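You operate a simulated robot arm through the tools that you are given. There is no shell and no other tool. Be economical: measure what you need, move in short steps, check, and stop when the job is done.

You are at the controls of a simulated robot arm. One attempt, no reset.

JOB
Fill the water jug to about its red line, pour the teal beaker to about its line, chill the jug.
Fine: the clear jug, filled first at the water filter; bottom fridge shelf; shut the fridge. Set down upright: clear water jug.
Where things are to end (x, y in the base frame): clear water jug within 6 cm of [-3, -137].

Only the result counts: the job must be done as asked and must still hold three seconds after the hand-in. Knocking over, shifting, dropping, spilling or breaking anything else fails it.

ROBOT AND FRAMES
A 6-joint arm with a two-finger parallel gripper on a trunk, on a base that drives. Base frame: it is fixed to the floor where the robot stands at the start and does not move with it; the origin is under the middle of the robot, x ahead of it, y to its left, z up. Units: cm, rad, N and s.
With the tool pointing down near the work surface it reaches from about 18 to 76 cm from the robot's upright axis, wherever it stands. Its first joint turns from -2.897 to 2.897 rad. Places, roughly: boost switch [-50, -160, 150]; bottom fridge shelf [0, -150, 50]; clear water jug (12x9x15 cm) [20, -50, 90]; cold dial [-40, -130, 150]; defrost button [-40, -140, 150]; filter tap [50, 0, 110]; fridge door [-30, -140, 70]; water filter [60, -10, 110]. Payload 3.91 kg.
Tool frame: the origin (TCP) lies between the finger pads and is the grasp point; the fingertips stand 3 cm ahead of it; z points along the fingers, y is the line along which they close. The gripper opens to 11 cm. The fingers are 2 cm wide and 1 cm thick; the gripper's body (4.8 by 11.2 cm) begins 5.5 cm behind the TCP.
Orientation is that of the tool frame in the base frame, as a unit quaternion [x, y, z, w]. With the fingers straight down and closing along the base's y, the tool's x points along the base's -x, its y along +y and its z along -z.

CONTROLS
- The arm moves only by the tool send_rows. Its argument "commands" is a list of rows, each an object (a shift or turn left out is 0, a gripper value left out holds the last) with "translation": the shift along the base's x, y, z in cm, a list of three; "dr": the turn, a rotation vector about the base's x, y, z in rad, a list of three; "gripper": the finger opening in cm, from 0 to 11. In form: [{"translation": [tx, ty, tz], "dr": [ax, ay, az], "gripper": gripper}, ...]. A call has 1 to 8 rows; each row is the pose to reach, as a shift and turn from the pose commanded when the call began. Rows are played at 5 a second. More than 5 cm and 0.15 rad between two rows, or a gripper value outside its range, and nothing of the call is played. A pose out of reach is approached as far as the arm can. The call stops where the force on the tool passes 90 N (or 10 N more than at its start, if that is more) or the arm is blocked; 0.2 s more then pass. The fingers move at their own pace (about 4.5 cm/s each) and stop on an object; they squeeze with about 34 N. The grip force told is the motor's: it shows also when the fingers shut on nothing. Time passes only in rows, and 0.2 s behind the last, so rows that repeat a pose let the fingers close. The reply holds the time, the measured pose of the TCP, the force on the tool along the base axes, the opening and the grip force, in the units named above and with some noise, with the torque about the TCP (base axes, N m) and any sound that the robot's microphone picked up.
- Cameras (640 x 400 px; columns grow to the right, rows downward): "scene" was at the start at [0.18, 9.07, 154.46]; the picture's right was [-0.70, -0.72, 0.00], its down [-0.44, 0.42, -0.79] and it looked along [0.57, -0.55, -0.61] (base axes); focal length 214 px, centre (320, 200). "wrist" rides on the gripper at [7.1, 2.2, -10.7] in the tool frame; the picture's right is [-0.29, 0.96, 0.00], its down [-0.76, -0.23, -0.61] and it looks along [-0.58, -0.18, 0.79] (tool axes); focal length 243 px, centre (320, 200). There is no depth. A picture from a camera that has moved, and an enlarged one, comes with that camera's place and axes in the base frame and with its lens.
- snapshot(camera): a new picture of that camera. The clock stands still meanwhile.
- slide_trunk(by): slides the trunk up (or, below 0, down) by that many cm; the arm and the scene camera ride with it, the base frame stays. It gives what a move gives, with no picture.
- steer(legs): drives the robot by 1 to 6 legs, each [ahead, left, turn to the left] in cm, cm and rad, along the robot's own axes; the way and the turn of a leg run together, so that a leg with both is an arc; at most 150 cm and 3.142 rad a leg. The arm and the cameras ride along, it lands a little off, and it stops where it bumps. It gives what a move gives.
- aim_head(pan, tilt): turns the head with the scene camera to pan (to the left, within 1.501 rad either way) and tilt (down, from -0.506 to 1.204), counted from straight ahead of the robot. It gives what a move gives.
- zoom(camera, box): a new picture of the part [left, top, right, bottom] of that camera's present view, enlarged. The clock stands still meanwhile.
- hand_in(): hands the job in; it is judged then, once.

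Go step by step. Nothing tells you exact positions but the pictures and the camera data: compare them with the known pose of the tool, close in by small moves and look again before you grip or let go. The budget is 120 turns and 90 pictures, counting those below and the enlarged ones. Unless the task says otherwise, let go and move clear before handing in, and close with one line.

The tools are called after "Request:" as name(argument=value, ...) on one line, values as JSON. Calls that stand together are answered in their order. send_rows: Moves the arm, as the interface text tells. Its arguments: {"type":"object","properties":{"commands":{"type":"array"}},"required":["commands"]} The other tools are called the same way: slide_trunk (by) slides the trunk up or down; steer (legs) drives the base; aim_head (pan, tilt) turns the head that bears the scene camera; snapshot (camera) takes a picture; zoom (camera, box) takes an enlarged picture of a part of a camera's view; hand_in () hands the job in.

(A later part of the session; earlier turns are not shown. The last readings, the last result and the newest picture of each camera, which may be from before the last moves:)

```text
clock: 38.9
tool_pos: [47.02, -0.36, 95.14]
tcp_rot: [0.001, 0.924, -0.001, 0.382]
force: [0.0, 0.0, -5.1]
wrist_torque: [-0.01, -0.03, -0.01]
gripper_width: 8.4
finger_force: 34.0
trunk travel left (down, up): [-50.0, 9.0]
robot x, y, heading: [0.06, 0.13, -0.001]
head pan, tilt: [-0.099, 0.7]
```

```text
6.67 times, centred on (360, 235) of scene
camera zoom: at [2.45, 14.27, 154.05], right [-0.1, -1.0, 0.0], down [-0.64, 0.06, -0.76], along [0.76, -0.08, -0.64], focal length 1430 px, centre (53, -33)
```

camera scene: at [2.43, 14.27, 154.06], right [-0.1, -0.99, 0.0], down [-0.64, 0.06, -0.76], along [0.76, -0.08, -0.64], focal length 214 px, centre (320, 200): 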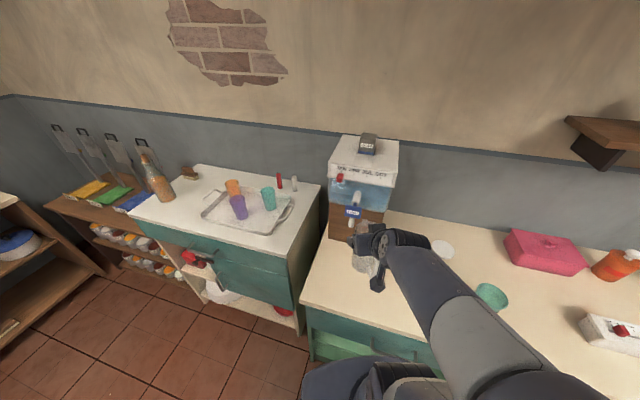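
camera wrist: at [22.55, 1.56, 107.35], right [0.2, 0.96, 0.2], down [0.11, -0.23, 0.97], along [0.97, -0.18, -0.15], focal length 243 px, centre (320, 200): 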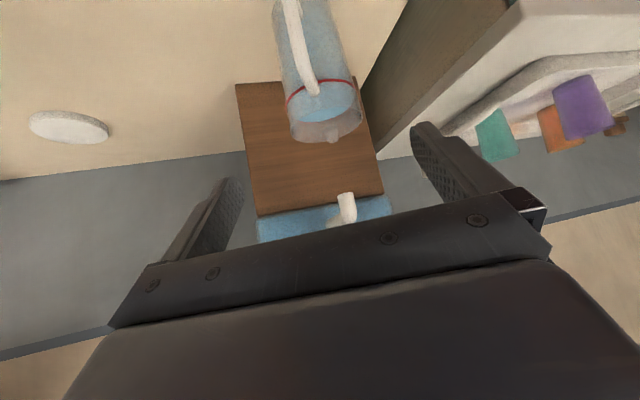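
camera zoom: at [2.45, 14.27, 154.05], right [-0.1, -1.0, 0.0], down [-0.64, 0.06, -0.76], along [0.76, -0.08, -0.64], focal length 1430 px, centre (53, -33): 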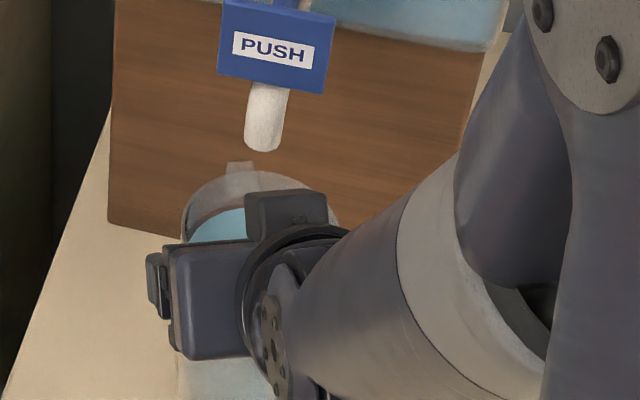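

The full jug is held (~5 N) and upright. I back it out from under the tap, lift, and carry it toward the beaker.

Request:
send_rows(commands=[{"translation": [-2.5, 0, 0]}, {"translation": [-5.5, 0, 0]}, {"translation": [-8.5, 0, 0]}, {"translation": [-11, 0, 1]}, {"translation": [-12, 0, 4]}, {"translation": [-12, 0, 8]}, {"translation": [-12, 0, 12]}, {"translation": [-12, 0, 15]}])

Request:
send_rows(commands=[{"translation": [-1.2, -2.5, 0]}, {"translation": [-2.5, -5, 0]}, {"translation": [-3.7, -7.5, 0]}, {"translation": [-5, -10, 0]}, {"translation": [-6.2, -12.5, 0]}, {"translation": [-7.5, -15, 0]}, {"translation": [-8.7, -17.5, 0]}, {"translation": [-10, -20, 0]}])

Request:
aim_head(pan=-0.95, tilt=0.85)

Request:
snapshot(camera="scene")

Request:
snapshot(camera="wrist")

```text
clock: 40.7
tool_pos: [34.95, -0.5, 110.1]
tcp_rot: [0.0, 0.924, 0.0, 0.381]
force: [0.1, -0.8, -5.9]
wrist_torque: [-0.02, -0.07, -0.05]
gripper_width: 8.43
finger_force: 34.3
out of reach, approached as far as the arm can: row 6
trunk travel left (down, up): [-50.0, 9.0]
robot x, y, heading: [-0.06, -0.2, -0.003]
head pan, tilt: [-0.099, 0.7]
```

```text
clock: 41.7
tool_pos: [32.09, -3.31, 110.55]
tcp_rot: [-0.119, 0.913, 0.043, 0.387]
force: [-0.1, 0.4, -4.0]
wrist_torque: [0.0, -0.07, -0.02]
gripper_width: 8.44
finger_force: 34.1
trunk travel left (down, up): [-50.0, 9.0]
robot x, y, heading: [0.04, -0.32, 0.002]
head pan, tilt: [-0.099, 0.7]
stopped in row 4: the arm was blocked; the commanded pose is now the measured one
```

```text
clock: 42.9
tool_pos: [32.25, -3.34, 110.64]
tcp_rot: [-0.12, 0.913, 0.044, 0.388]
force: [0.5, -0.1, -5.4]
wrist_torque: [0.02, -0.05, -0.04]
gripper_width: 8.4
finger_force: 33.8
trunk travel left (down, up): [-50.0, 9.0]
robot x, y, heading: [0.05, -0.06, -0.002]
head pan, tilt: [-0.949, 0.85]
```

```text
54 pictures are left
camera scene: at [-1.45, 8.76, 152.83], right [-0.81, -0.58, 0.0], down [-0.44, 0.61, -0.66], along [0.38, -0.54, -0.75], focal length 214 px, centre (320, 200)
```

scene: 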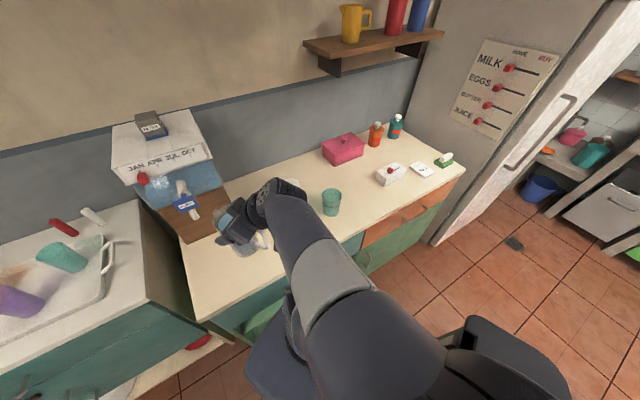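

```text
53 pictures are left
camera wrist: at [19.41, -4.46, 112.87], right [-0.05, 0.98, 0.2], down [0.14, -0.19, 0.97], along [0.99, 0.07, -0.13], focal length 243 px, centre (320, 200)
```

wrist: 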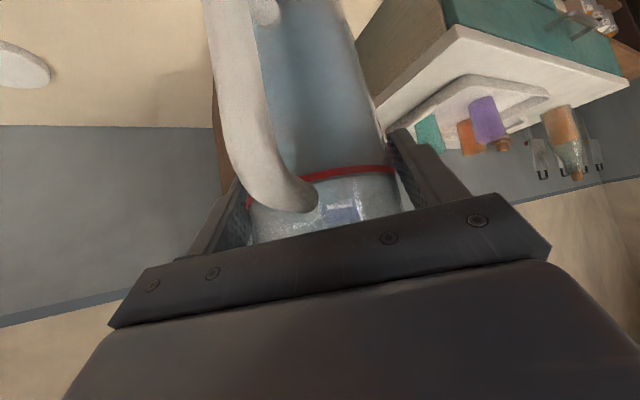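

The arm jammed at a joint limit close in with this yaw, but the jug is still upright. I back the base off so the arm has room for a pour along +x.

Request:
steer(legs=[[-24, 0, 0]])

```text
clock: 44.6
tool_pos: [8.19, -3.19, 110.61]
tcp_rot: [-0.12, 0.913, 0.044, 0.388]
force: [0.5, 0.1, -4.6]
wrist_torque: [0.04, -0.04, 0.02]
gripper_width: 8.4
finger_force: 34.8
trunk travel left (down, up): [-50.0, 9.0]
robot x, y, heading: [-24.06, 0.16, 0.001]
head pan, tilt: [-0.949, 0.85]
```

Request:
send_rows(commands=[{"translation": [1.5, -2, 0], "dr": [0, 0, -0.04]}, {"translation": [3, -5, 0], "dr": [0, 0, -0.08]}, {"translation": [4, -8, 0], "dr": [0, 0, -0.12]}, {"translation": [5, -11.5, 0], "dr": [0, 0, -0.16]}, {"translation": [5.5, -15, 0], "dr": [0, 0, -0.2]}, {"translation": [6, -18.5, 0], "dr": [0, 0, -0.24]}])

Request:
send_rows(commands=[{"translation": [0, -3, 0]}, {"translation": [0, -6, 0]}, {"translation": [0, -9, 0]}, {"translation": [0, -12, 0]}, {"translation": [0, -15, 0]}, {"translation": [0, -18.3, 0]}])

Request:
snapshot(camera="scene")

Request:
snapshot(camera="wrist")

```text
clock: 46.0
tool_pos: [14.2, -21.85, 110.47]
tcp_rot: [-0.009, 0.921, -0.004, 0.39]
force: [0.1, 0.9, -3.9]
wrist_torque: [-0.02, -0.03, 0.01]
gripper_width: 8.39
finger_force: 34.8
trunk travel left (down, up): [-50.0, 9.0]
robot x, y, heading: [-23.76, 0.14, 0.002]
head pan, tilt: [-0.949, 0.85]
```

```text
clock: 47.4
tool_pos: [14.22, -40.06, 110.5]
tcp_rot: [-0.01, 0.921, -0.003, 0.39]
force: [-0.6, -0.4, -5.4]
wrist_torque: [0.04, -0.06, -0.03]
gripper_width: 8.44
finger_force: 34.1
trunk travel left (down, up): [-50.0, 9.0]
robot x, y, heading: [-24.02, -0.17, 0.003]
head pan, tilt: [-0.949, 0.85]
```

```text
52 pictures are left
camera scene: at [-25.49, 8.69, 152.83], right [-0.81, -0.58, 0.0], down [-0.44, 0.61, -0.66], along [0.38, -0.54, -0.75], focal length 214 px, centre (320, 200)
```

scene: 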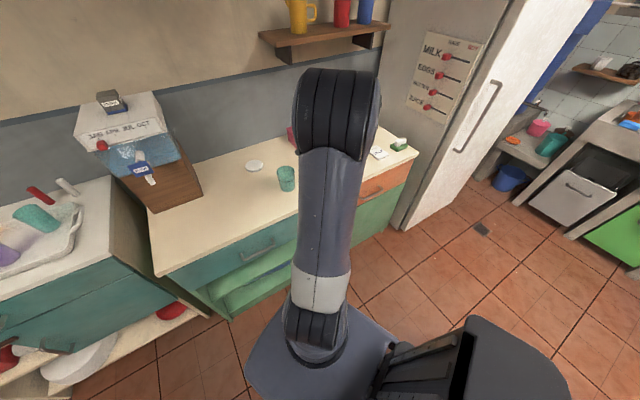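

```text
51 pictures are left
camera wrist: at [1.52, -38.2, 112.8], right [0.19, 0.96, 0.2], down [0.1, -0.22, 0.97], along [0.98, -0.16, -0.13], focal length 243 px, centre (320, 200)
```

wrist: 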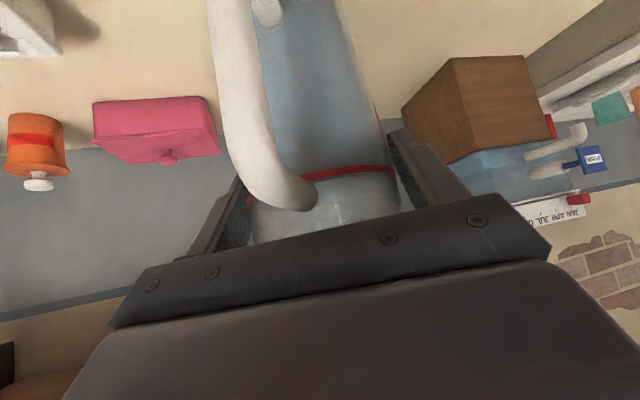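

The beaker is in clear view, with the jug behind the forearm to its right. I zoom for the beaker's line and place.

Request:
zoom(camera="scene", box=[260, 150, 320, 200])

```text
8.00 times, centred on (290, 175) of scene
camera zoom: at [-25.49, 8.69, 152.83], right [-0.81, -0.58, 0.0], down [-0.44, 0.61, -0.66], along [0.38, -0.54, -0.75], focal length 1716 px, centre (560, 400)
```

zoom: 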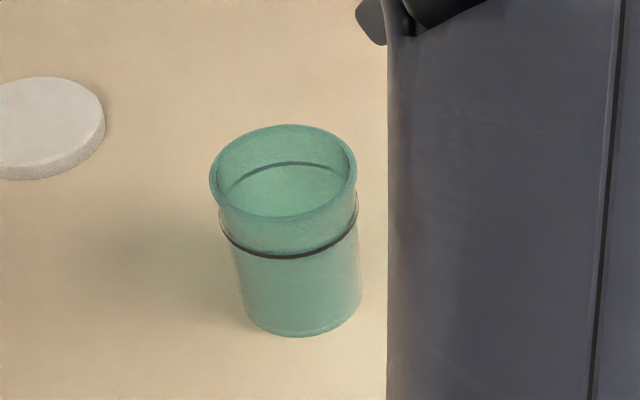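

Beaker: centre ≈(28.5,-40.9), rim z≈90, line about 2.3 cm below the rim. I pre-tilt the jug to 0.45 rad (still short of pouring) and bring its spout over the beaker.

Request:
send_rows(commands=[{"translation": [0.8, -0.2, -1.5], "dr": [0, 0.11, 0]}, {"translation": [1.6, -0.4, -3], "dr": [0, 0.22, 0]}, {"translation": [2.4, -0.6, -4.5], "dr": [0, 0.33, 0]}, {"translation": [3.2, -0.8, -6], "dr": [0, 0.44, 0]}, {"translation": [4.5, -0.8, -9], "dr": [0, 0.44, 0]}])

Request:
snapshot(camera="scene")

Request:
snapshot(camera="wrist")

```text
clock: 48.6
tool_pos: [18.65, -40.8, 101.61]
tcp_rot: [-0.01, 0.984, -0.001, 0.179]
force: [-0.3, 0.3, -4.8]
wrist_torque: [0.03, -0.13, 0.0]
gripper_width: 8.41
finger_force: 33.9
trunk travel left (down, up): [-50.0, 9.0]
robot x, y, heading: [-24.1, 0.05, 0.001]
head pan, tilt: [-0.949, 0.85]
```

```text
49 pictures are left
camera scene: at [-25.48, 8.7, 152.83], right [-0.81, -0.58, 0.0], down [-0.44, 0.61, -0.66], along [0.38, -0.54, -0.75], focal length 214 px, centre (320, 200)
```

scene: 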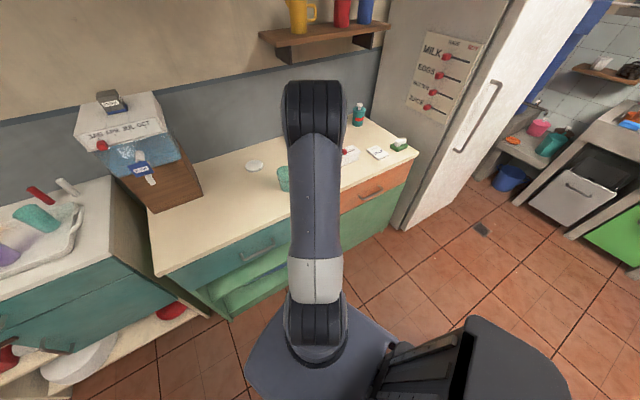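

```text
48 pictures are left
camera wrist: at [8.22, -38.99, 109.04], right [0.25, 0.96, 0.1], down [0.5, -0.22, 0.84], along [0.83, -0.16, -0.54], focal length 243 px, centre (320, 200)
```

wrist: 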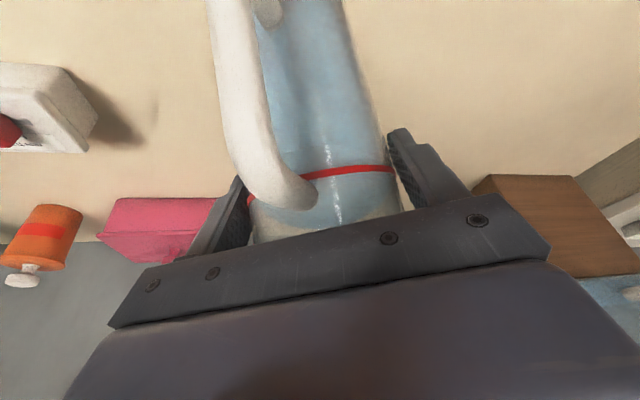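

The forearm begins to hide the beaker; panning the head back toward centre moves the camera left and gives a clearer line.

Request:
aim_head(pan=-0.05, tilt=0.75)

Request:
snapshot(camera="scene")

```text
clock: 49.8
tool_pos: [18.52, -40.83, 101.74]
tcp_rot: [-0.011, 0.984, 0.0, 0.18]
force: [-0.3, -0.8, -5.5]
wrist_torque: [0.0, -0.1, -0.01]
gripper_width: 8.39
finger_force: 33.8
trunk travel left (down, up): [-50.0, 9.0]
robot x, y, heading: [-23.94, 0.2, 0.002]
head pan, tilt: [-0.051, 0.75]
```

```text
47 pictures are left
camera scene: at [-21.77, 14.64, 153.63], right [-0.05, -1.0, 0.0], down [-0.68, 0.03, -0.73], along [0.73, -0.04, -0.68], focal length 214 px, centre (320, 200)
```

scene: 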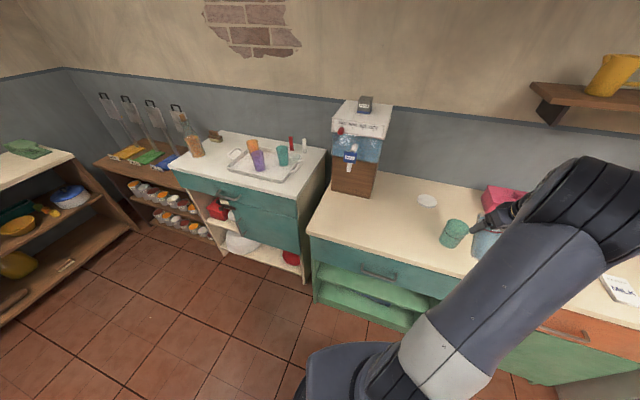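

Now the beaker and the jug's mouth are both visible. I bring the spout to its pour position and zoom.

Request:
send_rows(commands=[{"translation": [0.8, 0, -1.2]}, {"translation": [1.6, 0, -2.4]}, {"translation": [2.4, 0, -3.4]}])

Request:
zoom(camera="scene", box=[425, 190, 525, 260])

```text
clock: 50.6
tool_pos: [21.0, -40.85, 98.23]
tcp_rot: [-0.011, 0.984, -0.001, 0.179]
force: [-0.4, 0.6, -5.0]
wrist_torque: [0.01, -0.16, -0.01]
gripper_width: 8.4
finger_force: 33.2
trunk travel left (down, up): [-50.0, 9.0]
robot x, y, heading: [-24.35, 0.12, 0.0]
head pan, tilt: [-0.051, 0.75]
```

```text
5.71 times, centred on (475, 225) of scene
camera zoom: at [-21.76, 14.64, 153.64], right [-0.05, -1.0, 0.0], down [-0.68, 0.03, -0.73], along [0.73, -0.04, -0.68], focal length 1226 px, centre (-566, 57)
```

zoom: 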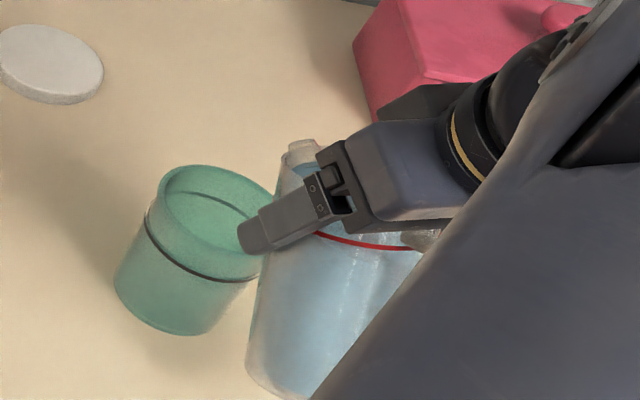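

The spout is over the beaker's mouth, about 0.7 cm too far in −y. I correct and increase the tilt to 0.6 rad.

Request:
send_rows(commands=[{"translation": [0, 0.7, 0.4], "dr": [0, 0.08, 0]}, {"translation": [0.2, 0.7, 0.8], "dr": [0, 0.16, 0]}, {"translation": [0.2, 0.7, 0.8], "dr": [0, 0.16, 0]}])

Request:
zoom(camera="scene", box=[425, 190, 525, 260])

```text
clock: 51.4
tool_pos: [21.22, -40.13, 98.96]
tcp_rot: [-0.01, 0.995, 0.0, 0.101]
force: [0.8, -0.1, -4.9]
wrist_torque: [-0.02, -0.15, 0.01]
gripper_width: 8.41
finger_force: 33.8
trunk travel left (down, up): [-50.0, 9.0]
robot x, y, heading: [-23.92, -0.03, 0.007]
head pan, tilt: [-0.051, 0.75]
```

```text
5.71 times, centred on (475, 225) of scene
camera zoom: at [-21.75, 14.64, 153.63], right [-0.05, -1.0, 0.0], down [-0.68, 0.03, -0.73], along [0.73, -0.04, -0.68], focal length 1226 px, centre (-566, 57)
```

zoom: 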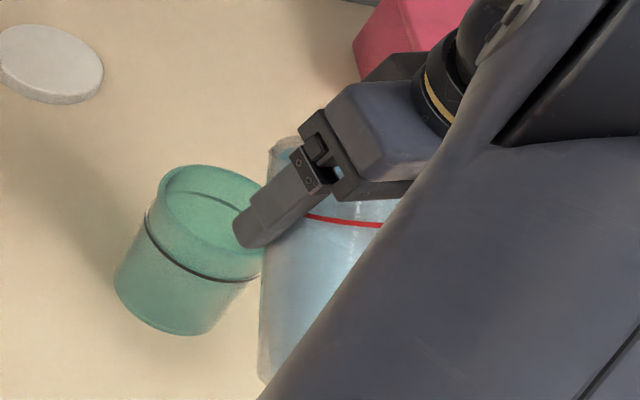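

No flow yet. I tilt another 0.12 rad, holding the spout in place.

Request:
send_rows(commands=[{"translation": [0.1, 0, 0.3], "dr": [0, 0.06, 0]}, {"translation": [0.2, 0, 0.6], "dr": [0, 0.12, 0]}])

Request:
zoom(camera="scene", box=[425, 190, 525, 260])

```text
clock: 52.0
tool_pos: [21.48, -40.1, 99.48]
tcp_rot: [-0.011, 0.999, 0.0, 0.04]
force: [0.4, 0.3, -4.8]
wrist_torque: [-0.02, -0.17, 0.0]
gripper_width: 8.39
finger_force: 34.1
trunk travel left (down, up): [-50.0, 9.0]
robot x, y, heading: [-24.02, -0.11, 0.002]
head pan, tilt: [-0.051, 0.75]
```

```text
5.71 times, centred on (475, 225) of scene
camera zoom: at [-21.76, 14.64, 153.63], right [-0.05, -1.0, 0.0], down [-0.68, 0.03, -0.73], along [0.73, -0.04, -0.68], focal length 1226 px, centre (-566, 57)
```

zoom: 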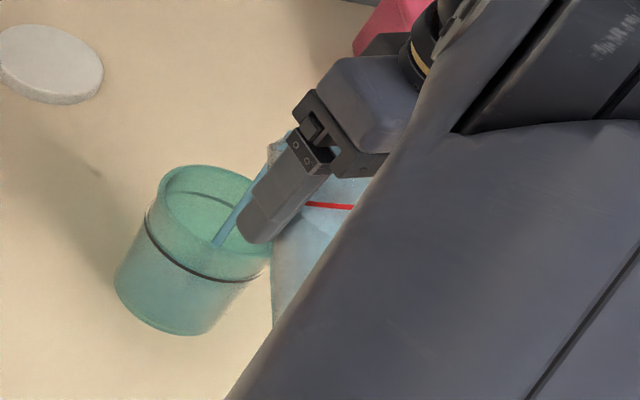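

Water now falls into the beaker. I continue tilting in small steps.

Request:
send_rows(commands=[{"translation": [0.1, 0, 0.25], "dr": [0, 0.05, 0]}, {"translation": [0.2, 0, 0.5], "dr": [0, 0.1, 0]}, {"translation": [0.2, 0, 0.5], "dr": [0, 0.1, 0]}, {"translation": [0.2, 0, 0.5], "dr": [0, 0.1, 0]}])

Request:
zoom(camera="scene", box=[425, 190, 525, 260])

```text
clock: 53.0
tool_pos: [21.67, -40.19, 100.04]
tcp_rot: [-0.011, 1.0, 0.001, -0.01]
force: [-0.5, -1.3, -5.1]
wrist_torque: [0.02, -0.16, -0.02]
gripper_width: 8.42
finger_force: 34.0
trunk travel left (down, up): [-50.0, 9.0]
robot x, y, heading: [-23.71, -0.04, -0.001]
head pan, tilt: [-0.051, 0.75]
```

```text
5.71 times, centred on (475, 225) of scene
camera zoom: at [-21.78, 14.65, 153.63], right [-0.05, -1.0, 0.0], down [-0.68, 0.03, -0.73], along [0.73, -0.04, -0.68], focal length 1226 px, centre (-566, 57)
```

zoom: 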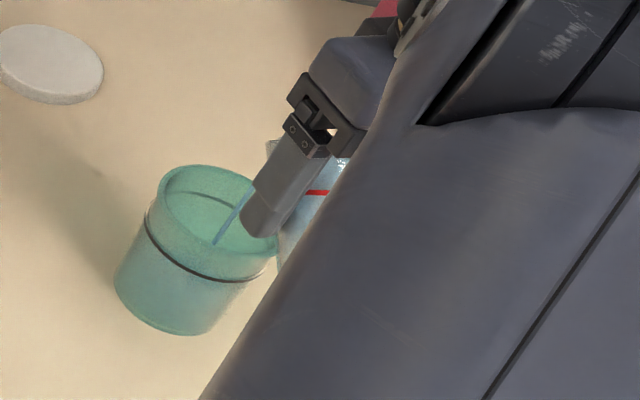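

Request:
send_rows(commands=[{"translation": [0.2, 0, 0.3], "dr": [0, 0.06, 0]}, {"translation": [0.4, 0, 0.6], "dr": [0, 0.12, 0]}, {"translation": [0.4, 0, 0.6], "dr": [0, 0.12, 0]}, {"translation": [0.4, 0, 0.6], "dr": [0, 0.12, 0]}])

Request:
zoom(camera="scene", box=[440, 205, 490, 255])

```text
clock: 54.0
tool_pos: [22.05, -40.36, 100.68]
tcp_rot: [-0.01, 0.998, 0.002, -0.069]
force: [-0.8, 0.0, -4.6]
wrist_torque: [-0.03, -0.13, -0.02]
gripper_width: 8.36
finger_force: 33.7
trunk travel left (down, up): [-50.0, 9.0]
robot x, y, heading: [-23.56, 0.09, 0.001]
head pan, tilt: [-0.051, 0.75]
```

```text
8.00 times, centred on (465, 230) of scene
camera zoom: at [-21.78, 14.65, 153.63], right [-0.05, -1.0, 0.0], down [-0.68, 0.03, -0.73], along [0.73, -0.04, -0.68], focal length 1716 px, centre (-840, -40)
```

zoom: 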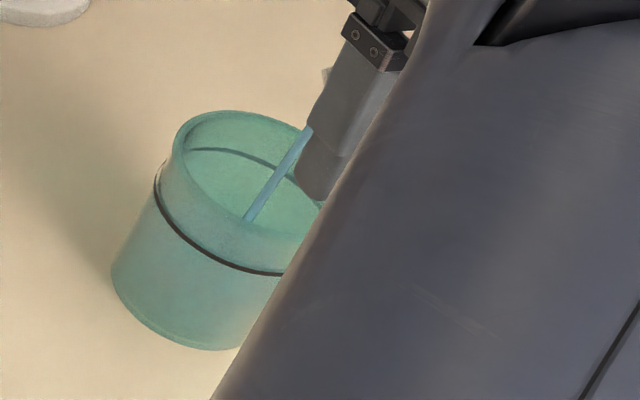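

Still flowing into the beaker; the level isn't yet visible. I continue with another small tilt and a closer zoom.

Request:
send_rows(commands=[{"translation": [0.25, 0, 0.3], "dr": [0, 0.06, 0]}, {"translation": [0.5, 0, 0.6], "dr": [0, 0.12, 0]}, {"translation": [0.5, 0, 0.6], "dr": [0, 0.12, 0]}, {"translation": [0.5, 0, 0.6], "dr": [0, 0.12, 0]}])

Request:
zoom(camera="scene", box=[450, 212, 485, 237])

```text
clock: 55.0
tool_pos: [22.5, -40.24, 101.33]
tcp_rot: [-0.01, 0.992, 0.002, -0.13]
force: [0.0, 0.1, -4.2]
wrist_torque: [0.01, -0.17, 0.03]
gripper_width: 8.39
finger_force: 34.4
trunk travel left (down, up): [-50.0, 9.0]
robot x, y, heading: [-24.32, 0.27, 0.002]
head pan, tilt: [-0.051, 0.75]
```

```text
16.00 times, centred on (468, 224) of scene
camera zoom: at [-21.78, 14.65, 153.63], right [-0.05, -1.0, 0.0], down [-0.68, 0.03, -0.73], along [0.73, -0.04, -0.68], focal length 3432 px, centre (-2040, -192)
```

zoom: 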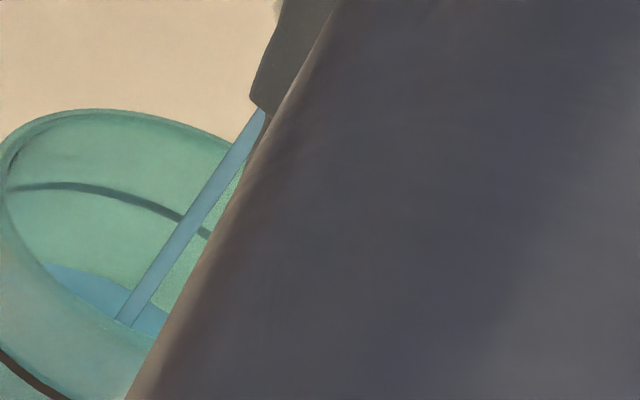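

The beaker's water surface is now visible, about 2–3 cm below its line. I add a little tilt and check again.

Request:
send_rows(commands=[{"translation": [0.2, 0, 0.2], "dr": [0, 0.05, 0]}, {"translation": [0.2, 0, 0.3], "dr": [0, 0.07, 0]}, {"translation": [0.2, 0, 0.3], "dr": [0, 0.07, 0]}, {"translation": [0.2, 0, 0.3], "dr": [0, 0.07, 0]}])

Request:
zoom(camera="scene", box=[445, 212, 480, 237])

```text
clock: 56.0
tool_pos: [22.77, -40.22, 101.57]
tcp_rot: [-0.011, 0.986, 0.002, -0.164]
force: [-0.9, -0.7, -3.7]
wrist_torque: [-0.01, -0.17, 0.0]
gripper_width: 8.39
finger_force: 33.4
trunk travel left (down, up): [-50.0, 9.0]
robot x, y, heading: [-23.99, 0.2, 0.003]
head pan, tilt: [-0.051, 0.75]
```

```text
16.00 times, centred on (462, 224) of scene
camera zoom: at [-21.78, 14.65, 153.63], right [-0.05, -1.0, 0.0], down [-0.68, 0.03, -0.73], along [0.73, -0.04, -0.68], focal length 3432 px, centre (-1960, -192)
```

zoom: 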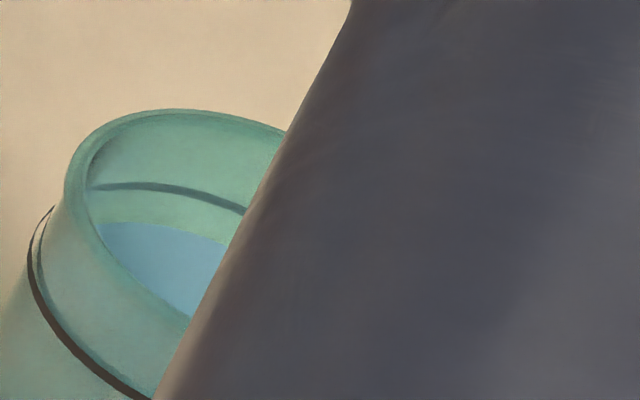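

About 1.2 cm to go. I hold for 0.6 s.

Request:
send_rows(commands=[{}, {}])

Request:
zoom(camera="scene", box=[445, 212, 480, 237])

```text
clock: 56.6
tool_pos: [22.78, -40.24, 101.6]
tcp_rot: [-0.01, 0.986, 0.002, -0.164]
force: [-0.8, 0.2, -3.4]
wrist_torque: [-0.02, -0.16, -0.04]
gripper_width: 8.4
finger_force: 33.9
trunk travel left (down, up): [-50.0, 9.0]
robot x, y, heading: [-23.78, -0.12, 0.007]
head pan, tilt: [-0.051, 0.75]
```

```text
16.00 times, centred on (462, 224) of scene
camera zoom: at [-21.78, 14.65, 153.63], right [-0.05, -1.0, 0.0], down [-0.68, 0.03, -0.73], along [0.73, -0.04, -0.68], focal length 3432 px, centre (-1960, -192)
```

zoom: 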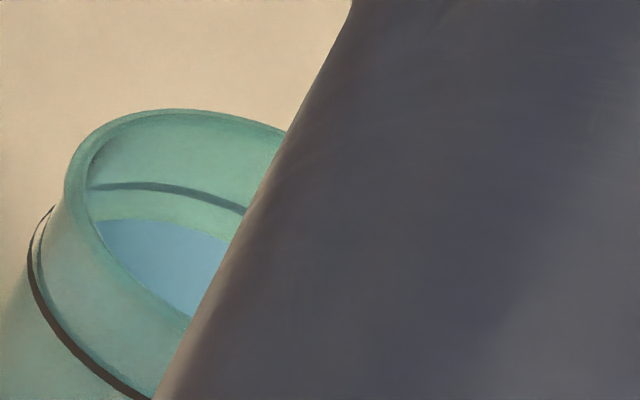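

The flow has settled at this tilt. I tilt 0.06 more and hold.

Request:
send_rows(commands=[{"translation": [0.1, 0, 0.15], "dr": [0, 0.03, 0]}, {"translation": [0.2, 0, 0.25], "dr": [0, 0.06, 0]}, {"translation": [0.2, 0, 0.25], "dr": [0, 0.06, 0]}, {"translation": [0.2, 0, 0.25], "dr": [0, 0.06, 0]}])

Request:
zoom(camera="scene", box=[445, 212, 480, 237])

```text
clock: 57.6
tool_pos: [22.89, -40.22, 101.88]
tcp_rot: [-0.01, 0.981, 0.003, -0.193]
force: [-0.7, -0.4, -3.0]
wrist_torque: [-0.03, -0.14, 0.0]
gripper_width: 8.38
finger_force: 34.0
trunk travel left (down, up): [-50.0, 9.0]
robot x, y, heading: [-24.27, -0.11, 0.001]
head pan, tilt: [-0.051, 0.75]
```

```text
16.00 times, centred on (462, 224) of scene
camera zoom: at [-21.78, 14.66, 153.63], right [-0.05, -1.0, 0.0], down [-0.68, 0.03, -0.73], along [0.73, -0.04, -0.68], focal length 3432 px, centre (-1960, -192)
```

zoom: 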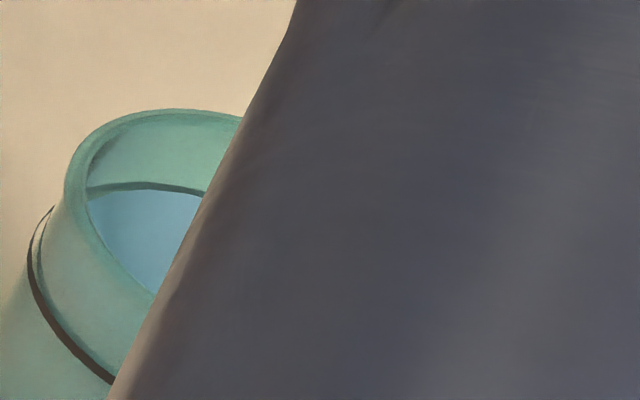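

The water is at the beaker's line. I tilt back upright while withdrawing up and back.

Request:
send_rows(commands=[{"translation": [-0.2, 0, 0.3], "dr": [0, -0.147, 0]}, {"translation": [-0.8, 0, 0.9], "dr": [0, -0.294, 0]}, {"translation": [-1.8, 0, 1.6], "dr": [0, -0.441, 0]}, {"translation": [-2.8, 0, 2.5], "dr": [0, -0.588, 0]}, {"translation": [-4, 0, 3.5], "dr": [0, -0.735, 0]}, {"translation": [-5.2, 0, 4.5], "dr": [0, -0.882, 0]}, {"translation": [-6.5, 0, 5.5], "dr": [0, -1.03, 0]}, {"translation": [-8, 0, 6.5], "dr": [0, -1.17, 0]}])

Request:
zoom(camera="scene", box=[430, 195, 500, 255])

```text
clock: 59.4
tool_pos: [15.06, -40.12, 108.39]
tcp_rot: [-0.011, 0.925, -0.003, 0.381]
force: [-0.5, 0.6, -3.1]
wrist_torque: [0.03, -0.03, -0.01]
gripper_width: 8.37
finger_force: 34.1
trunk travel left (down, up): [-50.0, 9.0]
robot x, y, heading: [-24.18, 0.23, -0.0]
head pan, tilt: [-0.051, 0.75]
```

```text
6.67 times, centred on (465, 225) of scene
camera zoom: at [-21.79, 14.66, 153.63], right [-0.05, -1.0, 0.0], down [-0.68, 0.03, -0.73], along [0.73, -0.04, -0.68], focal length 1430 px, centre (-647, 33)
```

zoom: 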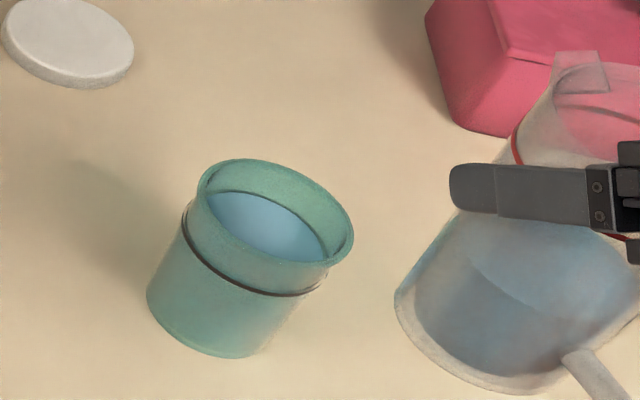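

The beaker is at its line, nothing spilled, and the jug is upright again. I set the jug down on the counter near its old spot to free the gripper for the fridge door.

Request:
send_rows(commands=[{"translation": [0.4, -2.6, 0]}, {"translation": [0.8, -5.2, 0]}, {"translation": [1.2, -7.8, 0]}, {"translation": [1.6, -10.3, 0]}, {"translation": [1.6, -10.3, -4]}, {"translation": [1.6, -10.3, -8]}, {"translation": [1.6, -10.3, -12]}, {"translation": [1.6, -10.3, -14]}])

Request:
send_rows(commands=[{"translation": [0, 0, -0.4]}, {"translation": [0, 0, -0.8]}, {"translation": [0, 0, -1.1]}])

```text
clock: 61.2
tool_pos: [16.52, -50.48, 94.3]
tcp_rot: [-0.01, 0.925, -0.003, 0.381]
force: [-0.1, -0.7, -2.9]
wrist_torque: [-0.01, 0.03, 0.0]
gripper_width: 8.39
finger_force: 33.9
trunk travel left (down, up): [-50.0, 9.0]
robot x, y, heading: [-24.32, -0.12, 0.004]
head pan, tilt: [-0.051, 0.75]
```

```text
clock: 62.0
tool_pos: [16.58, -50.48, 93.26]
tcp_rot: [-0.01, 0.925, -0.004, 0.381]
force: [-0.6, -0.1, -2.4]
wrist_torque: [0.02, -0.02, -0.01]
gripper_width: 8.38
finger_force: 34.2
trunk travel left (down, up): [-50.0, 9.0]
robot x, y, heading: [-23.84, 0.3, 0.001]
head pan, tilt: [-0.051, 0.75]
```

Request:
send_rows(commands=[{"translation": [0, 0, -0.2]}, {"translation": [0, 0, -0.4]}])

```text
clock: 62.6
tool_pos: [16.32, -50.51, 93.17]
tcp_rot: [-0.01, 0.924, -0.004, 0.382]
force: [-0.4, 2.0, 14.3]
wrist_torque: [0.35, 0.58, -0.04]
gripper_width: 8.37
finger_force: 34.0
trunk travel left (down, up): [-50.0, 9.0]
robot x, y, heading: [-23.85, -0.3, -0.001]
head pan, tilt: [-0.051, 0.75]
```

It rests on the counter. I release, back away, lift clear and look.

Request:
send_rows(commands=[{"translation": [0, 0, 0.2], "gripper": 11}, {"translation": [0, 0, 0.2]}, {"translation": [0, 0, 0.2]}, {"translation": [-3, 0, 3.2]}, {"translation": [-6, 0, 6.2]}, {"translation": [-9, 0, 9.2]}, {"translation": [-12, 0, 12.2]}, {"translation": [-14, 2, 15.2]}])

Request:
snapshot(camera="wrist")

Request:
aim_head(pan=-1.2, tilt=0.5)

Request:
snapshot(camera="scene")

```text
clock: 64.4
tool_pos: [2.49, -48.52, 108.02]
tcp_rot: [-0.011, 0.925, -0.003, 0.381]
force: [1.2, 0.6, 0.3]
wrist_torque: [0.0, 0.01, 0.02]
gripper_width: 11.02
finger_force: 0.1
trunk travel left (down, up): [-50.0, 9.0]
robot x, y, heading: [-23.97, 0.16, -0.004]
head pan, tilt: [-0.051, 0.75]
```

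```text
36 pictures are left
camera wrist: at [-10.14, -46.58, 110.56], right [0.19, 0.96, 0.19], down [0.12, -0.22, 0.97], along [0.97, -0.16, -0.15], focal length 243 px, centre (320, 200)
```

wrist: 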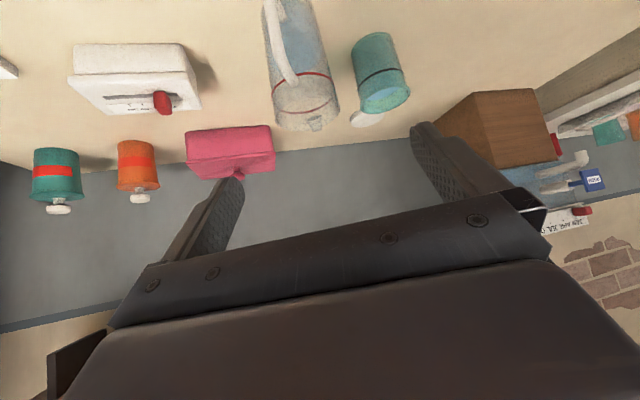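

```text
clock: 65.8
tool_pos: [2.5, -48.45, 108.06]
tcp_rot: [-0.01, 0.925, -0.003, 0.38]
force: [0.1, 0.7, 0.6]
wrist_torque: [0.03, 0.0, -0.03]
gripper_width: 11.01
finger_force: 0.0
trunk travel left (down, up): [-50.0, 9.0]
robot x, y, heading: [-24.12, 0.12, -0.001]
head pan, tilt: [-1.201, 0.499]
```

```text
35 pictures are left
camera scene: at [-26.77, 6.6, 155.83], right [-0.93, -0.36, 0.0], down [-0.17, 0.45, -0.88], along [0.32, -0.82, -0.48], focal length 214 px, centre (320, 200)
```

scene: 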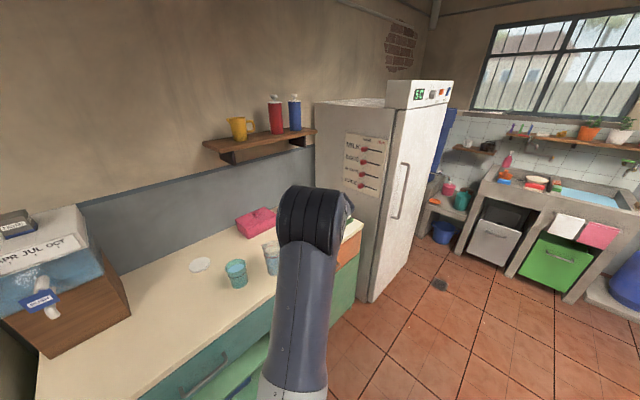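

The jug stands on the counter beside the beaker. The fridge door faces −x with a vertical handle near its +y edge, so it hinges at the far side. I drive back and across to stand in front of it.

Request:
steer(legs=[[-66, 0, 0], [0, -115, 0]])

Request:
aim_head(pan=0.0, tilt=0.45)

Request:
snapshot(camera="scene")

```text
clock: 68.3
tool_pos: [-35.9, -51.15, 108.16]
tcp_rot: [0.01, 0.924, -0.012, 0.381]
force: [0.1, 0.6, 0.8]
wrist_torque: [0.0, -0.01, -0.01]
gripper_width: 11.02
finger_force: 0.1
trunk travel left (down, up): [-50.0, 9.0]
robot x, y, heading: [-59.98, -1.69, -0.044]
head pan, tilt: [-1.201, 0.499]
stopped in leg 1: the robot was blocked; the commanded pose is now the measured one
```

```text
clock: 69.7
tool_pos: [-36.0, -51.17, 108.01]
tcp_rot: [0.011, 0.925, -0.012, 0.38]
force: [0.0, -0.1, -0.4]
wrist_torque: [-0.02, 0.02, -0.03]
gripper_width: 11.01
finger_force: 0.0
trunk travel left (down, up): [-50.0, 9.0]
robot x, y, heading: [-60.08, -1.85, -0.045]
head pan, tilt: [0.0, 0.45]
```

```text
34 pictures are left
camera scene: at [-56.43, 13.41, 156.28], right [-0.04, -1.0, 0.0], down [-0.43, 0.02, -0.9], along [0.9, -0.04, -0.44], focal length 214 px, centre (320, 200)
```

scene: 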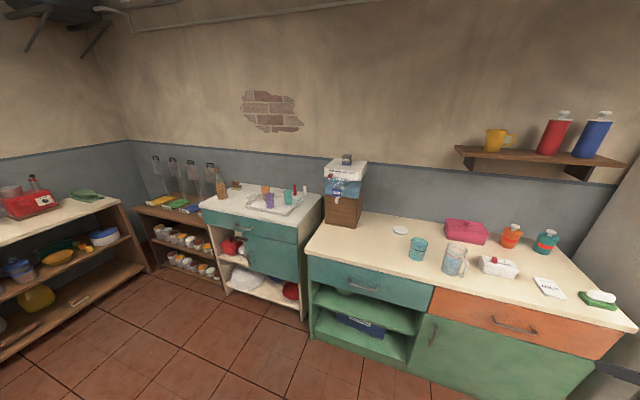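

The base bumped something behind at x≈-60. I ease forward a bit and look to the right before strafing.

Request:
steer(legs=[[4, 0, 0.044]])

Request:
aim_head(pan=-1.5, tilt=0.6)

Request:
snapshot(camera="scene")

```text
clock: 70.5
tool_pos: [-29.64, -50.24, 108.0]
tcp_rot: [-0.01, 0.925, -0.003, 0.38]
force: [0.2, 0.5, -1.0]
wrist_torque: [0.03, 0.02, -0.02]
gripper_width: 10.99
finger_force: 0.1
trunk travel left (down, up): [-50.0, 9.0]
robot x, y, heading: [-56.3, -1.79, 0.001]
head pan, tilt: [0.0, 0.45]
```

```text
clock: 72.2
tool_pos: [-29.7, -50.06, 108.02]
tcp_rot: [-0.01, 0.924, -0.004, 0.382]
force: [-0.5, 0.3, 0.2]
wrist_torque: [0.01, 0.01, 0.01]
gripper_width: 11.0
finger_force: 0.1
trunk travel left (down, up): [-50.0, 9.0]
robot x, y, heading: [-56.53, -1.46, 0.0]
head pan, tilt: [-1.499, 0.6]
```

```text
33 pictures are left
camera scene: at [-61.63, 4.67, 154.92], right [-1.0, -0.07, 0.0], down [-0.04, 0.56, -0.83], along [0.06, -0.82, -0.56], focal length 214 px, centre (320, 200)
```

scene: 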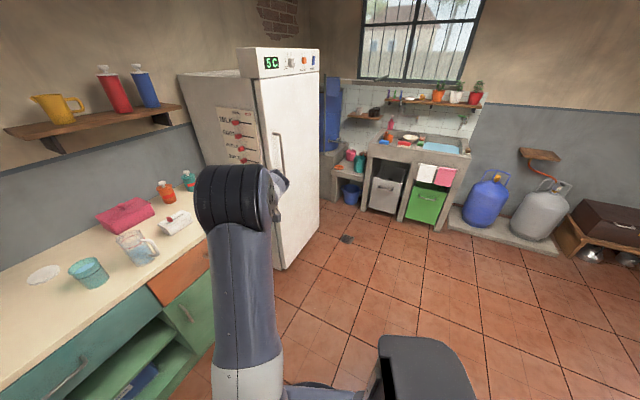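

The floor to the right is clear. I drive along in front of the fridge and look straight at its door.

Request:
steer(legs=[[0, -75, 0], [-42, -30, 0]])

Request:
aim_head(pan=-0.2, tilt=0.55)

Request:
snapshot(camera="scene")

```text
clock: 75.2
tool_pos: [-30.06, -103.83, 108.27]
tcp_rot: [-0.021, 0.924, 0.019, 0.381]
force: [-19.1, 48.1, 18.8]
wrist_torque: [-2.56, -0.32, -1.83]
gripper_width: 8.5
finger_force: 0.0
trunk travel left (down, up): [-50.0, 9.0]
robot x, y, heading: [-56.6, -57.76, -0.003]
head pan, tilt: [-1.499, 0.6]
stopped in leg 1: the force on the tool passed its limit at 151 N (the readings are from after the stop); the commanded pose is now the measured one
```

```text
clock: 76.7
tool_pos: [-30.01, -104.01, 108.1]
tcp_rot: [-0.022, 0.924, 0.02, 0.381]
force: [-18.5, 54.4, 16.5]
wrist_torque: [-2.66, -0.34, -1.85]
gripper_width: 8.21
finger_force: 0.1
trunk travel left (down, up): [-50.0, 9.0]
robot x, y, heading: [-56.64, -57.68, 0.003]
head pan, tilt: [-0.201, 0.55]
```

```text
32 pictures are left
camera scene: at [-53.87, -43.48, 155.29], right [-0.2, -0.98, 0.01], down [-0.51, 0.1, -0.85], along [0.84, -0.17, -0.52], focal length 214 px, centre (320, 200)
```

scene: 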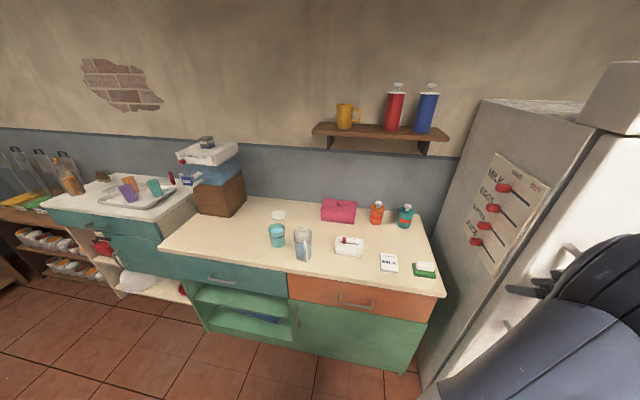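

I misjudged: the gripper touched the fridge edge. I back off to the left right away, then move away from the fridge before continuing.

Request:
steer(legs=[[0, 8, 0], [-45, 0, 0]])

Request:
aim_head(pan=-0.6, tilt=0.4)

Request:
snapshot(camera="scene")

```text
clock: 80.0
tool_pos: [-74.89, -96.85, 107.72]
tcp_rot: [-0.02, 0.924, 0.02, 0.38]
force: [0.1, 0.7, -0.2]
wrist_torque: [0.0, 0.01, 0.0]
gripper_width: 10.99
finger_force: 0.0
trunk travel left (down, up): [-50.0, 9.0]
robot x, y, heading: [-101.2, -49.89, 0.003]
head pan, tilt: [-0.201, 0.55]
```

```text
clock: 80.9
tool_pos: [-74.92, -96.8, 107.79]
tcp_rot: [-0.018, 0.925, 0.019, 0.38]
force: [-0.1, -0.6, -0.9]
wrist_torque: [-0.01, 0.02, 0.01]
gripper_width: 10.98
finger_force: 0.1
trunk travel left (down, up): [-50.0, 9.0]
robot x, y, heading: [-101.61, -49.87, -0.002]
head pan, tilt: [-0.6, 0.4]
```

```text
31 pictures are left
camera scene: at [-99.81, -39.89, 156.74], right [-0.56, -0.83, 0.0], down [-0.32, 0.22, -0.92], along [0.76, -0.52, -0.39], focal length 214 px, centre (320, 200)
```

scene: 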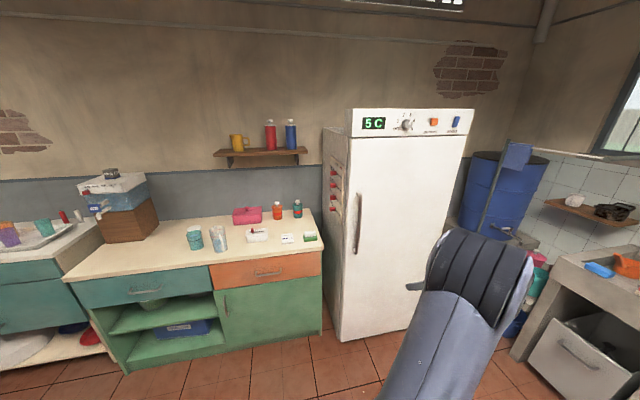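

The fridge and everything else look undisturbed. Comparing the views, the fridge front is turned about 20° (left edge ≈(-26,-107), hinge ≈(-49,-167)), with its handle at ≈(-29,-112), z 84–118. I park to the left of the door's swing, facing it.

Request:
steer(legs=[[13.6, -22, 0], [0, 0, -0.4]])

Request:
aim_head(pan=-0.2, tilt=0.5)

Request:
snapshot(camera="scene")

```text
clock: 84.0
tool_pos: [-81.59, -125.49, 107.78]
tcp_rot: [0.165, 0.91, -0.057, 0.376]
force: [-1.2, 0.3, -0.5]
wrist_torque: [0.01, -0.04, -0.03]
gripper_width: 11.0
finger_force: 0.1
trunk travel left (down, up): [-50.0, 9.0]
robot x, y, heading: [-87.47, -71.68, -0.397]
head pan, tilt: [-0.6, 0.4]
```

```text
clock: 84.8
tool_pos: [-81.4, -125.62, 107.72]
tcp_rot: [0.165, 0.91, -0.057, 0.376]
force: [-0.7, -0.1, 0.3]
wrist_torque: [-0.01, 0.03, -0.02]
gripper_width: 11.0
finger_force: 0.1
trunk travel left (down, up): [-50.0, 9.0]
robot x, y, heading: [-87.5, -71.83, -0.402]
head pan, tilt: [-0.201, 0.499]
```

```text
30 pictures are left
camera scene: at [-79.85, -60.75, 155.83], right [-0.56, -0.83, 0.0], down [-0.4, 0.27, -0.88], along [0.72, -0.5, -0.48], focal length 214 px, centre (320, 200)
```

scene: 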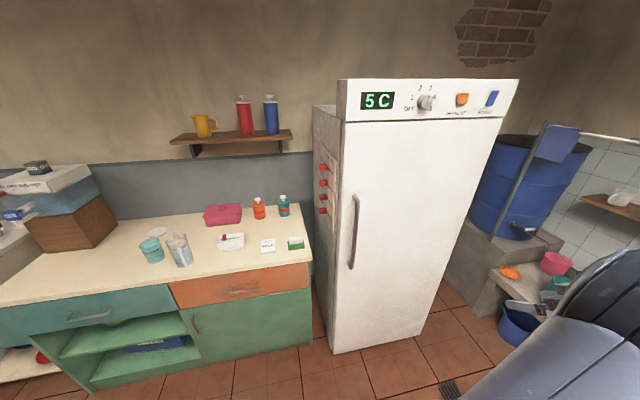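

Now it is clear: door left edge ≈(-24.6,-109), hinge ≈(-51.5,-168), handle bar at ≈(-30.6,-111.5), z 83–119. I bring the gripper horizontal, facing the door squarely, to a standoff before the handle.

Request:
send_rows(commands=[{"translation": [4.2, 2.2, 0], "dr": [0, 0, -0.02]}, {"translation": [8.4, 4.4, 0], "dr": [0, 0, -0.04]}, {"translation": [12.6, 6.8, 0], "dr": [0, 0, -0.06]}, {"translation": [16.8, 9, 0], "dr": [0, 0, -0.08]}, {"translation": [21, 11.2, 0], "dr": [0, 0, -0.098]}])

Request:
send_rows(commands=[{"translation": [2.7, 1.5, -0.5], "dr": [-0.055, -0.12, 0]}, {"translation": [5.4, 3, -1], "dr": [-0.11, -0.24, 0]}, {"translation": [8.1, 4.5, -1.5], "dr": [-0.164, -0.36, 0]}, {"translation": [10.8, 6, -2], "dr": [-0.218, -0.48, 0]}, {"translation": [13.5, 7.5, -2.5], "dr": [-0.273, -0.6, 0]}, {"translation": [16, 9, -2.8], "dr": [-0.327, -0.718, 0]}])

Request:
snapshot(camera="wrist")

Request:
zoom(camera="scene", box=[290, 150, 450, 290])

```text
clock: 86.0
tool_pos: [-60.43, -114.29, 107.82]
tcp_rot: [0.209, 0.901, -0.075, 0.372]
force: [-0.3, 0.0, -0.1]
wrist_torque: [-0.01, 0.0, 0.0]
gripper_width: 11.01
finger_force: 0.2
trunk travel left (down, up): [-50.0, 9.0]
robot x, y, heading: [-87.7, -72.02, -0.394]
head pan, tilt: [-0.201, 0.499]
```

```text
clock: 87.5
tool_pos: [-44.51, -105.3, 104.85]
tcp_rot: [0.159, 0.689, -0.141, 0.693]
force: [0.5, -0.3, 0.2]
wrist_torque: [0.02, 0.03, -0.01]
gripper_width: 10.99
finger_force: 0.1
trunk travel left (down, up): [-50.0, 9.0]
robot x, y, heading: [-87.84, -71.73, -0.402]
head pan, tilt: [-0.201, 0.499]
```

```text
29 pictures are left
camera wrist: at [-53.24, -98.81, 97.78], right [0.39, 0.86, 0.32], down [-0.66, 0.02, 0.75], along [0.64, -0.5, 0.58], focal length 243 px, centre (320, 200)
```

wrist: 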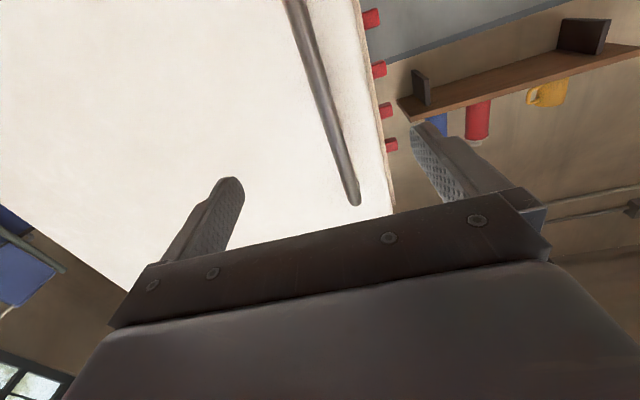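

```text
2.86 times, centred on (370, 220) of scene
camera zoom: at [-79.83, -60.75, 155.83], right [-0.56, -0.83, 0.0], down [-0.4, 0.27, -0.88], along [0.72, -0.5, -0.48], focal length 613 px, centre (177, 143)
```

zoom: 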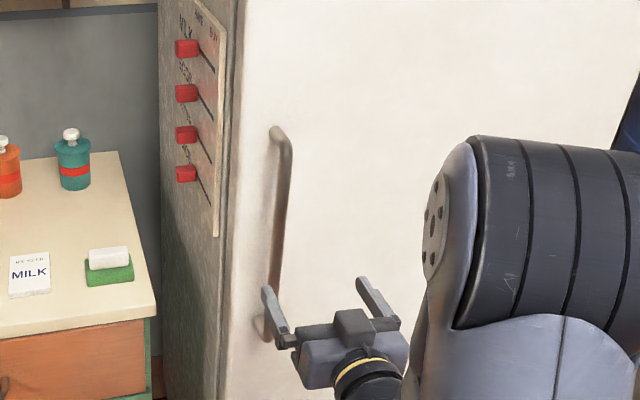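

The handle is centred between the fingers. I advance 14.5 cm along the door normal and close on the bar.

Request:
send_rows(commands=[{"translation": [4.1, -1.7, 0]}, {"translation": [8.2, -3.5, 0]}, {"translation": [11.4, -4.8, 0]}, {"translation": [13.3, -5.7, 0]}])

Request:
send_rows(commands=[{"gripper": 0}, {}, {}, {}, {}, {}])

```text
clock: 88.5
tool_pos: [-31.04, -111.05, 104.88]
tcp_rot: [0.16, 0.689, -0.14, 0.693]
force: [-0.8, 0.5, -0.1]
wrist_torque: [-0.03, -0.03, 0.02]
gripper_width: 10.98
finger_force: 0.0
trunk travel left (down, up): [-50.0, 9.0]
robot x, y, heading: [-87.53, -71.7, -0.396]
head pan, tilt: [-0.201, 0.499]
```

```text
clock: 89.8
tool_pos: [-30.91, -110.68, 104.81]
tcp_rot: [0.156, 0.69, -0.14, 0.693]
force: [5.2, 12.4, 0.1]
wrist_torque: [-0.55, 0.13, 0.05]
gripper_width: 1.81
finger_force: 34.6
trunk travel left (down, up): [-50.0, 9.0]
robot x, y, heading: [-87.08, -71.84, -0.398]
head pan, tilt: [-0.201, 0.499]
```

The bar is gripped. I pull the door open along its arc about the hinge, turning the hand with it.

Request:
send_rows(commands=[{"translation": [-1.3, 0.45, 0], "dr": [0, 0, 0.022]}, {"translation": [-2.6, 0.9, 0], "dr": [0, 0, 0.044]}, {"translation": [-5.1, 1.6, 0], "dr": [0, 0, 0.087]}, {"translation": [-7.7, 2.2, 0], "dr": [0, 0, 0.13]}, {"translation": [-10.3, 2.7, 0], "dr": [0, 0, 0.175]}, {"translation": [-13, 3.1, 0], "dr": [0, 0, 0.218]}, {"translation": [-15.6, 3.4, 0], "dr": [0, 0, 0.262]}])

Request:
zoom(camera="scene", box=[240, 50, 560, 390])

```text
clock: 91.5
tool_pos: [-46.95, -108.58, 104.8]
tcp_rot: [0.075, 0.703, -0.052, 0.705]
force: [0.0, -52.9, -5.8]
wrist_torque: [-0.67, 0.91, 0.11]
gripper_width: 1.8
finger_force: 44.7
trunk travel left (down, up): [-50.0, 9.0]
robot x, y, heading: [-87.7, -71.75, -0.399]
head pan, tilt: [-0.201, 0.499]
```

```text
1.18 times, centred on (400, 220) of scene
camera zoom: at [-79.79, -61.56, 155.88], right [-0.57, -0.82, 0.0], down [-0.4, 0.28, -0.88], along [0.72, -0.49, -0.48], focal length 252 px, centre (226, 176)
```

zoom: 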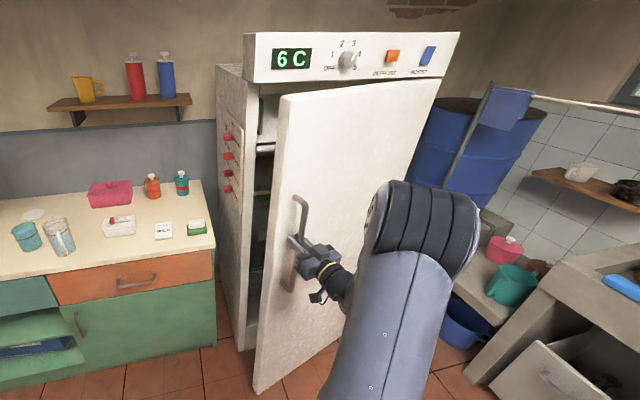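

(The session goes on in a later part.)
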